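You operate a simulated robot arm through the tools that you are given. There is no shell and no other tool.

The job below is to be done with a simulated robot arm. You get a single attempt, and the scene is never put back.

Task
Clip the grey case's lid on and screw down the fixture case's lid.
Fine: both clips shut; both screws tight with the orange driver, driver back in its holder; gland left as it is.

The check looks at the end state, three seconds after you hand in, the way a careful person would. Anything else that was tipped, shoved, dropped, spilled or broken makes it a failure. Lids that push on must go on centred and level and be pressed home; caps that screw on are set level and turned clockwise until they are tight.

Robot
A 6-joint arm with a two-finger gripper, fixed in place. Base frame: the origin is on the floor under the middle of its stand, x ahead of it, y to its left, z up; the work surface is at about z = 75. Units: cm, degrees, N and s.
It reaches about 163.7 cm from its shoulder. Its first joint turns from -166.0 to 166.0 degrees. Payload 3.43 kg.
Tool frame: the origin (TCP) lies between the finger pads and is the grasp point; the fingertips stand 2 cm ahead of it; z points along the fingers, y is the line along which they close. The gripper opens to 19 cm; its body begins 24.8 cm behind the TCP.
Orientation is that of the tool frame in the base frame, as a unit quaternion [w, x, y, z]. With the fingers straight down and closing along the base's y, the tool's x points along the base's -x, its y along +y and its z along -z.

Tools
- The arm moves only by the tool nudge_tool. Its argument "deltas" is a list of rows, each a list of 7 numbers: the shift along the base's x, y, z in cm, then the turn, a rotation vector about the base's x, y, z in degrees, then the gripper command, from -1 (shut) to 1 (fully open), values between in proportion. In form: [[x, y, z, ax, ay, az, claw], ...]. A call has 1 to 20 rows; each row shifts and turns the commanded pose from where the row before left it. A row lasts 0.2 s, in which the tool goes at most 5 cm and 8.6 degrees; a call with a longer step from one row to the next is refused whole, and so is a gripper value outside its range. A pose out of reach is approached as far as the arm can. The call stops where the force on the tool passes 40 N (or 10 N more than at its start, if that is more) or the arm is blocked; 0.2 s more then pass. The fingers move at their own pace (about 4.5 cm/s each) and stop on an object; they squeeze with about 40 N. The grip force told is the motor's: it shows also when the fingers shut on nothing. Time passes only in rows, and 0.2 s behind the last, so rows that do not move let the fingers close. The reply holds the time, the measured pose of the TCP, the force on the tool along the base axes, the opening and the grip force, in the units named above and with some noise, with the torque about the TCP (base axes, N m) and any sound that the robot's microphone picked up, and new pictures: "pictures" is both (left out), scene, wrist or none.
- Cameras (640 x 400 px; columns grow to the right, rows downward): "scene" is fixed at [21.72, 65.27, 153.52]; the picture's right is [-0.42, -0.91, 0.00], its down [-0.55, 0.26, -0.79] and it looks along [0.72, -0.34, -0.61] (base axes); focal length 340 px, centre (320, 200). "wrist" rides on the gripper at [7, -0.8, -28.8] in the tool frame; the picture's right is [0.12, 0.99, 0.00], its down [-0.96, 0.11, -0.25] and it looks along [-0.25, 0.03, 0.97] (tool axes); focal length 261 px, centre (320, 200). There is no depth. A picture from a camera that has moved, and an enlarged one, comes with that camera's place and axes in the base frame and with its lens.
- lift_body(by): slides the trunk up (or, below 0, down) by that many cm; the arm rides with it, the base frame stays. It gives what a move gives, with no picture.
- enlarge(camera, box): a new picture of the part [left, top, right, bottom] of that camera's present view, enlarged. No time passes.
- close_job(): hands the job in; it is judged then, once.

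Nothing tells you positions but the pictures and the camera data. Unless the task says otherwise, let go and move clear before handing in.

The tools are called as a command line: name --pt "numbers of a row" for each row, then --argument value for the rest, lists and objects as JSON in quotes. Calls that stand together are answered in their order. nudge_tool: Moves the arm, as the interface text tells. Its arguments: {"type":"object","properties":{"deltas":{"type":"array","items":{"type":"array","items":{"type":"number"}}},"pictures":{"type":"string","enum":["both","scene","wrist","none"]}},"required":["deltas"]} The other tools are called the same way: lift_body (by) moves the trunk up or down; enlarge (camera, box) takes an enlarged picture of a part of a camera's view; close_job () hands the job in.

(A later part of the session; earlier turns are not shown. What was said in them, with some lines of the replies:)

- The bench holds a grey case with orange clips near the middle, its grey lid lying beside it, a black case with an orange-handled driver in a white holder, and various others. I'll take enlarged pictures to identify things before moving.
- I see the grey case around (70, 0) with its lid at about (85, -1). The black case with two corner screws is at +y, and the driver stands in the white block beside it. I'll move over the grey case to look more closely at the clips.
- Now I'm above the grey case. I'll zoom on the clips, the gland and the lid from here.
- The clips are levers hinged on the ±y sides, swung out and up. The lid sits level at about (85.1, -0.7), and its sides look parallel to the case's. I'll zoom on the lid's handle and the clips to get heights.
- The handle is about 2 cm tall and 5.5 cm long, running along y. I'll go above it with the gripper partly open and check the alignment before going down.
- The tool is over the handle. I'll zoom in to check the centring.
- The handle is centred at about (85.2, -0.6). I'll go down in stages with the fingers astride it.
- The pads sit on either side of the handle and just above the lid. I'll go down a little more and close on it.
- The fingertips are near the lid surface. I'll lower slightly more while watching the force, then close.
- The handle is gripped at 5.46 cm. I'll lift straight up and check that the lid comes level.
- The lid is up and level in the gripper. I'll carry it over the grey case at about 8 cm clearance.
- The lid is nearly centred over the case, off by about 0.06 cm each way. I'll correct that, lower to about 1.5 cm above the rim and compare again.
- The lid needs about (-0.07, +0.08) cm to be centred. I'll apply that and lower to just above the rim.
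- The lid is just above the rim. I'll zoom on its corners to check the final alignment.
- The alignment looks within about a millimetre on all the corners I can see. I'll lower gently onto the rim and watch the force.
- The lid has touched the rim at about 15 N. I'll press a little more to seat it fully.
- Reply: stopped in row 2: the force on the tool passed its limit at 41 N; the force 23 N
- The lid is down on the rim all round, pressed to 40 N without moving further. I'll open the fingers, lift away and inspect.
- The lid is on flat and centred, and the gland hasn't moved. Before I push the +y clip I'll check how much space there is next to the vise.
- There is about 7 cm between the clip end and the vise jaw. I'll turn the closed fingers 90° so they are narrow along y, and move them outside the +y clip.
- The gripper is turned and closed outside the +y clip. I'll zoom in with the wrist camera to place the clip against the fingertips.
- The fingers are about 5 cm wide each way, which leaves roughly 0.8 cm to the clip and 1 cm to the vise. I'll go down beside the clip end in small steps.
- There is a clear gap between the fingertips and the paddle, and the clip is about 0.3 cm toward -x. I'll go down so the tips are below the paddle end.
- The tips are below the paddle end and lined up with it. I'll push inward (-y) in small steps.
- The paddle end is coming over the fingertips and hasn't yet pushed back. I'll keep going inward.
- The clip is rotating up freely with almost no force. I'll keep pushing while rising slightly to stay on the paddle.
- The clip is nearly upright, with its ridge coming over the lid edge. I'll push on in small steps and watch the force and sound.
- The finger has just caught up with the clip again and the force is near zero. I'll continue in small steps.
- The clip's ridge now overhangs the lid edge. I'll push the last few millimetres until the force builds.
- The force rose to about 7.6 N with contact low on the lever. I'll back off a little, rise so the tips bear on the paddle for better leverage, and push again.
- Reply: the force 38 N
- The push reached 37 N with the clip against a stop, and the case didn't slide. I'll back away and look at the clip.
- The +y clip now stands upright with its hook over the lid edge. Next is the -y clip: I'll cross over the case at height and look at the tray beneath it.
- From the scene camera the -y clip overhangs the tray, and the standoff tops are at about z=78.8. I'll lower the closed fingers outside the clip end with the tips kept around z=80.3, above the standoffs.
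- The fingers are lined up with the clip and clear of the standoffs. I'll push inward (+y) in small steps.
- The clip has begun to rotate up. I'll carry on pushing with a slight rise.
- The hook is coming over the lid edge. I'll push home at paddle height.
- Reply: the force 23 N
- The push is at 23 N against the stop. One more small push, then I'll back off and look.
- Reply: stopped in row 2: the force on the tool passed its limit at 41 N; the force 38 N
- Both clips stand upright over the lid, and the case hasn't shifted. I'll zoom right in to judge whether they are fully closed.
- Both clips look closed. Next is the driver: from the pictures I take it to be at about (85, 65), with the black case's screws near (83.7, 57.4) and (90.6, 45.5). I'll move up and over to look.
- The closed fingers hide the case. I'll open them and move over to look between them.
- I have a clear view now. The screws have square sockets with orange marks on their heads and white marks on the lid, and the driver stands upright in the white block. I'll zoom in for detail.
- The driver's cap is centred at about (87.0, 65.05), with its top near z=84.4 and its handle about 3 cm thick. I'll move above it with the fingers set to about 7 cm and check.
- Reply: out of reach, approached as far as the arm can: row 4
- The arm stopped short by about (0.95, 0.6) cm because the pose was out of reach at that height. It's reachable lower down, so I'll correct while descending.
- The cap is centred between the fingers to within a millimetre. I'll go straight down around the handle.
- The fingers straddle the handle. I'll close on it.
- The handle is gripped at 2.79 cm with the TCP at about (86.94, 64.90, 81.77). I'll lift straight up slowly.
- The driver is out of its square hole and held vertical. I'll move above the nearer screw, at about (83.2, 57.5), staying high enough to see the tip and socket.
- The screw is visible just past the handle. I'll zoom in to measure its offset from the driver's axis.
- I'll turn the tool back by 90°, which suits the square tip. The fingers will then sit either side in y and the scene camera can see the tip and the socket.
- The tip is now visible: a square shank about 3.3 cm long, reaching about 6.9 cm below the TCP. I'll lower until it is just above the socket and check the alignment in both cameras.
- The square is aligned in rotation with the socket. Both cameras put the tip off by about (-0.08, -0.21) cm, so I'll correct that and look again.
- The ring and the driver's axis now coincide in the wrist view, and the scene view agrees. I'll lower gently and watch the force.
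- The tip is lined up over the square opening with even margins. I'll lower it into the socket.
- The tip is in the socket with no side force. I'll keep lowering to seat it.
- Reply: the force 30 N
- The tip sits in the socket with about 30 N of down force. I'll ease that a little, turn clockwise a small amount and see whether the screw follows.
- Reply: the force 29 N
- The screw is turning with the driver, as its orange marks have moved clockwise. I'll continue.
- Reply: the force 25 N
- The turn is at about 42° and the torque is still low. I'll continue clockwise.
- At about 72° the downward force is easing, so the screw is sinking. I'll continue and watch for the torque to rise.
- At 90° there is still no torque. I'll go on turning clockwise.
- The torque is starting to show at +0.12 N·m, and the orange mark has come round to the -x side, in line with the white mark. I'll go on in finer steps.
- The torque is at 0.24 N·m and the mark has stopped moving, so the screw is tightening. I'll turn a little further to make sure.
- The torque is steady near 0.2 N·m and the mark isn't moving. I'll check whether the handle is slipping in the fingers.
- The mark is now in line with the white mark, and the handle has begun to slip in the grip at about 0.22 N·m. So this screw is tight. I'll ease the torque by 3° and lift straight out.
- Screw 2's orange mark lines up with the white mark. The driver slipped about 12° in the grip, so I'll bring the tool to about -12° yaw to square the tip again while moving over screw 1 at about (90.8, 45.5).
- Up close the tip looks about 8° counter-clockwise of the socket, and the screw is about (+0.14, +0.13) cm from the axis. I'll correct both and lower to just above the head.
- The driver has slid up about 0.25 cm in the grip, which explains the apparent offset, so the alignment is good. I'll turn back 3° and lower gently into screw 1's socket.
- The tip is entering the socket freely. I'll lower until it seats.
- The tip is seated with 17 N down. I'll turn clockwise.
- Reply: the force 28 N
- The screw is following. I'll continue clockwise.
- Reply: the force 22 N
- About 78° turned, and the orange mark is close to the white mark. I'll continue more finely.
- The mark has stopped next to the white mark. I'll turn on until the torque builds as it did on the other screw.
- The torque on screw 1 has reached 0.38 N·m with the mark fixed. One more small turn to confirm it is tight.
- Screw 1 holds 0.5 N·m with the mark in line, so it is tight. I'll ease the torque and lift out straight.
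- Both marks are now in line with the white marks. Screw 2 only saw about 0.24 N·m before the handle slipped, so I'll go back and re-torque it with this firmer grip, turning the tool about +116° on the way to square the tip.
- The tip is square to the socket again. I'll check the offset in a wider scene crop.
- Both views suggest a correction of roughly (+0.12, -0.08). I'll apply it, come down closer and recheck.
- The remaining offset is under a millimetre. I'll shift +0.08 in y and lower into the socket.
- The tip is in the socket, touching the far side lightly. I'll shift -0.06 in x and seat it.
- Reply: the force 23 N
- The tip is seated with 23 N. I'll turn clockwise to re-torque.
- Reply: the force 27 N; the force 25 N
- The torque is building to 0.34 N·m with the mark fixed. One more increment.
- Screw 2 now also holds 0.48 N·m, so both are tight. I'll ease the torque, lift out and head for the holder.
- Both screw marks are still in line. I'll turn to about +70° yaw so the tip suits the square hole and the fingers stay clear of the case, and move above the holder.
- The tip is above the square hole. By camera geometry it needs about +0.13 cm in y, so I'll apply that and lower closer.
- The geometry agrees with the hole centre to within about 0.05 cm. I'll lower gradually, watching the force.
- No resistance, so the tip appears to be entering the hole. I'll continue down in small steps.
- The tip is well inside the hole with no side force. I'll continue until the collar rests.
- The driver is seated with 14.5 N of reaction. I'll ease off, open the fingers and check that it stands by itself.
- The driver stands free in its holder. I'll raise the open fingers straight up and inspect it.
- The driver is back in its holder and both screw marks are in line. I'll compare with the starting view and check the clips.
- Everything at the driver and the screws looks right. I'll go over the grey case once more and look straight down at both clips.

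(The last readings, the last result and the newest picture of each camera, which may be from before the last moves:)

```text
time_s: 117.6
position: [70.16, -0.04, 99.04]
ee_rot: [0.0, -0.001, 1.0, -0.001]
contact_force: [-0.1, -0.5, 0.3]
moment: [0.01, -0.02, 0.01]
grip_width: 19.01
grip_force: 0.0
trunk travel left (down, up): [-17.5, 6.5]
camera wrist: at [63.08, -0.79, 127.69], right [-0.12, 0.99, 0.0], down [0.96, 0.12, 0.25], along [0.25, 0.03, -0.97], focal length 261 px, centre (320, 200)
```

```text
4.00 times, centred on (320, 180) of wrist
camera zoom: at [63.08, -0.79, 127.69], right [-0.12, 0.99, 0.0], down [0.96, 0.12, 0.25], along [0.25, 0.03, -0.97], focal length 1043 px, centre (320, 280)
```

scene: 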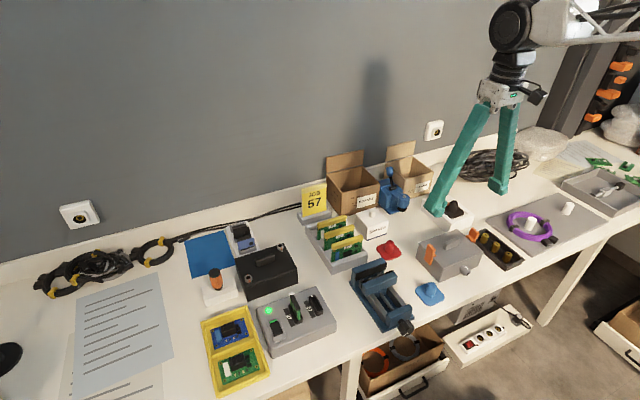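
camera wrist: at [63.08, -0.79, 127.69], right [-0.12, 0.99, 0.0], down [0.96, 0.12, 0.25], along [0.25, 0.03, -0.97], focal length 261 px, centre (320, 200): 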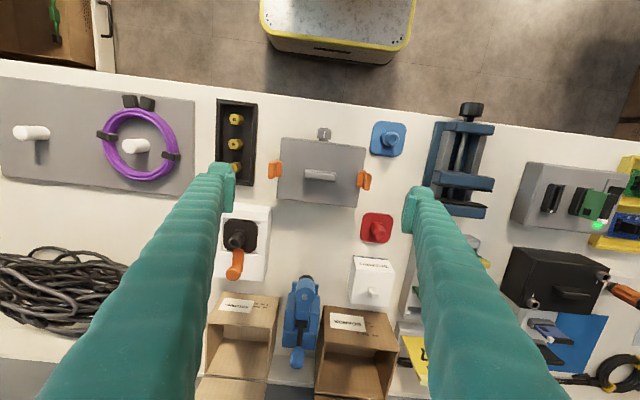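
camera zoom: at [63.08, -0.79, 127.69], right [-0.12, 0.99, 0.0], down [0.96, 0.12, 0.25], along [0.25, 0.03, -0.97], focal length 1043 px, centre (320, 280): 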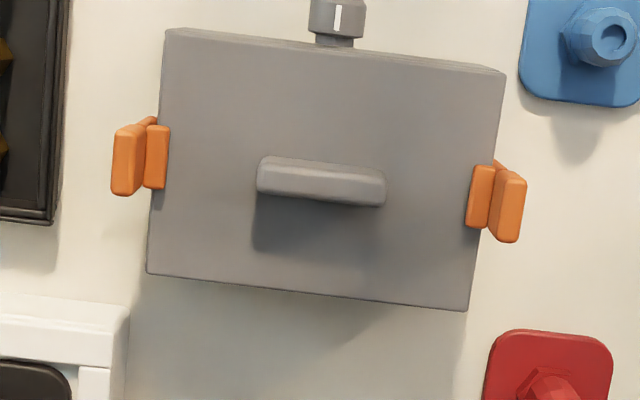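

Both clips stand symmetrically over the lid, about 8.7 cm either side of the case's centre. The gland's mark hasn't changed and nothing else has been disturbed. I'll move well clear and take a last look.

nudge_tool --pt "0 0 3 0 0 0 1" --pt "-1 -2 3 0 0 0 1" --pt "-2 -3 2 0 0 0 1" --pt "0 0 0 0 0 0 1" --pictures "both"

enlarge --camera "scene" --box '[180, 200, 340, 300]'

enlarge --camera "scene" --box '[340, 180, 500, 280]'

```text
time_s: 118.6
position: [67.13, -4.94, 107.13]
ee_rot: [0.0, -0.002, 1.0, -0.001]
contact_force: [0.1, 0.3, -0.5]
moment: [0.0, 0.0, -0.01]
grip_width: 18.99
grip_force: 0.1
trunk travel left (down, up): [-17.5, 6.5]
camera wrist: at [60.09, -5.81, 135.74], right [-0.12, 0.99, 0.0], down [0.96, 0.12, 0.25], along [0.25, 0.03, -0.97], focal length 261 px, centre (320, 200)
```

scene: 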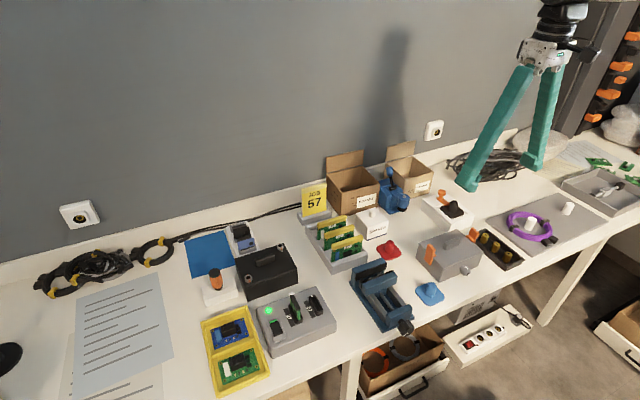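
wrist: 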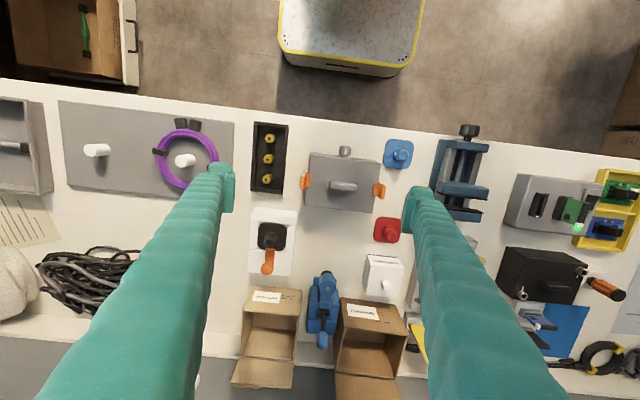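

```text
4.00 times, centred on (260, 250) of scene
camera zoom: at [21.72, 65.27, 153.52], right [-0.42, -0.91, 0.0], down [-0.55, 0.26, -0.79], along [0.72, -0.34, -0.61], focal length 1362 px, centre (560, 0)
```

zoom: 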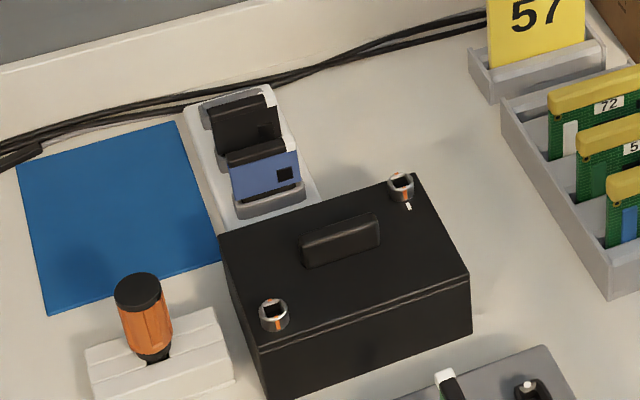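

```text
4.00 times, centred on (420, 230) of scene
camera zoom: at [21.72, 65.27, 153.52], right [-0.42, -0.91, 0.0], down [-0.55, 0.26, -0.79], along [0.72, -0.34, -0.61], focal length 1362 px, centre (-80, 80)
```

zoom: 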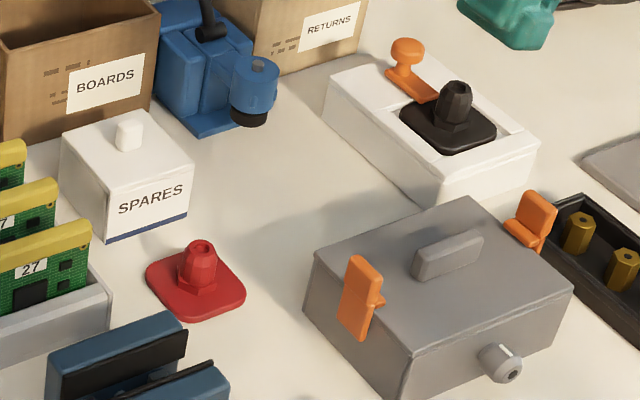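

The grey case's lid is on level with both clips up over it. The fixture case's screws are tight with their marks in line, the driver is in its holder, and the gland is as it was. The arm is clear, so I'm handing in.

close_job

```text
The job is handed in.
```

The job is handed in. From the last pictures, everything you asked for looks done, though the result of the check hasn't come back to me.

- **Grey case:** the lid is on centred and level, and pressed down to about 40 N. Both clips stand upright with their hooks over the lid. I pushed each one home at about 40 N but heard no click, so I judged them shut by eye.
- **Fixture case:** both screws were turned clockwise a quarter turn with the orange driver, until they stopped with their orange marks in line with the white ones. The handle slipped in the grip on the first screw, so I went back and tightened it again. Both ended at about 0.5 N·m.
- **Driver:** it is back in its holder, standing upright.
- **Gland and everything else:** the gland is as it was, and nothing else on the bench looks moved. The arm is clear.
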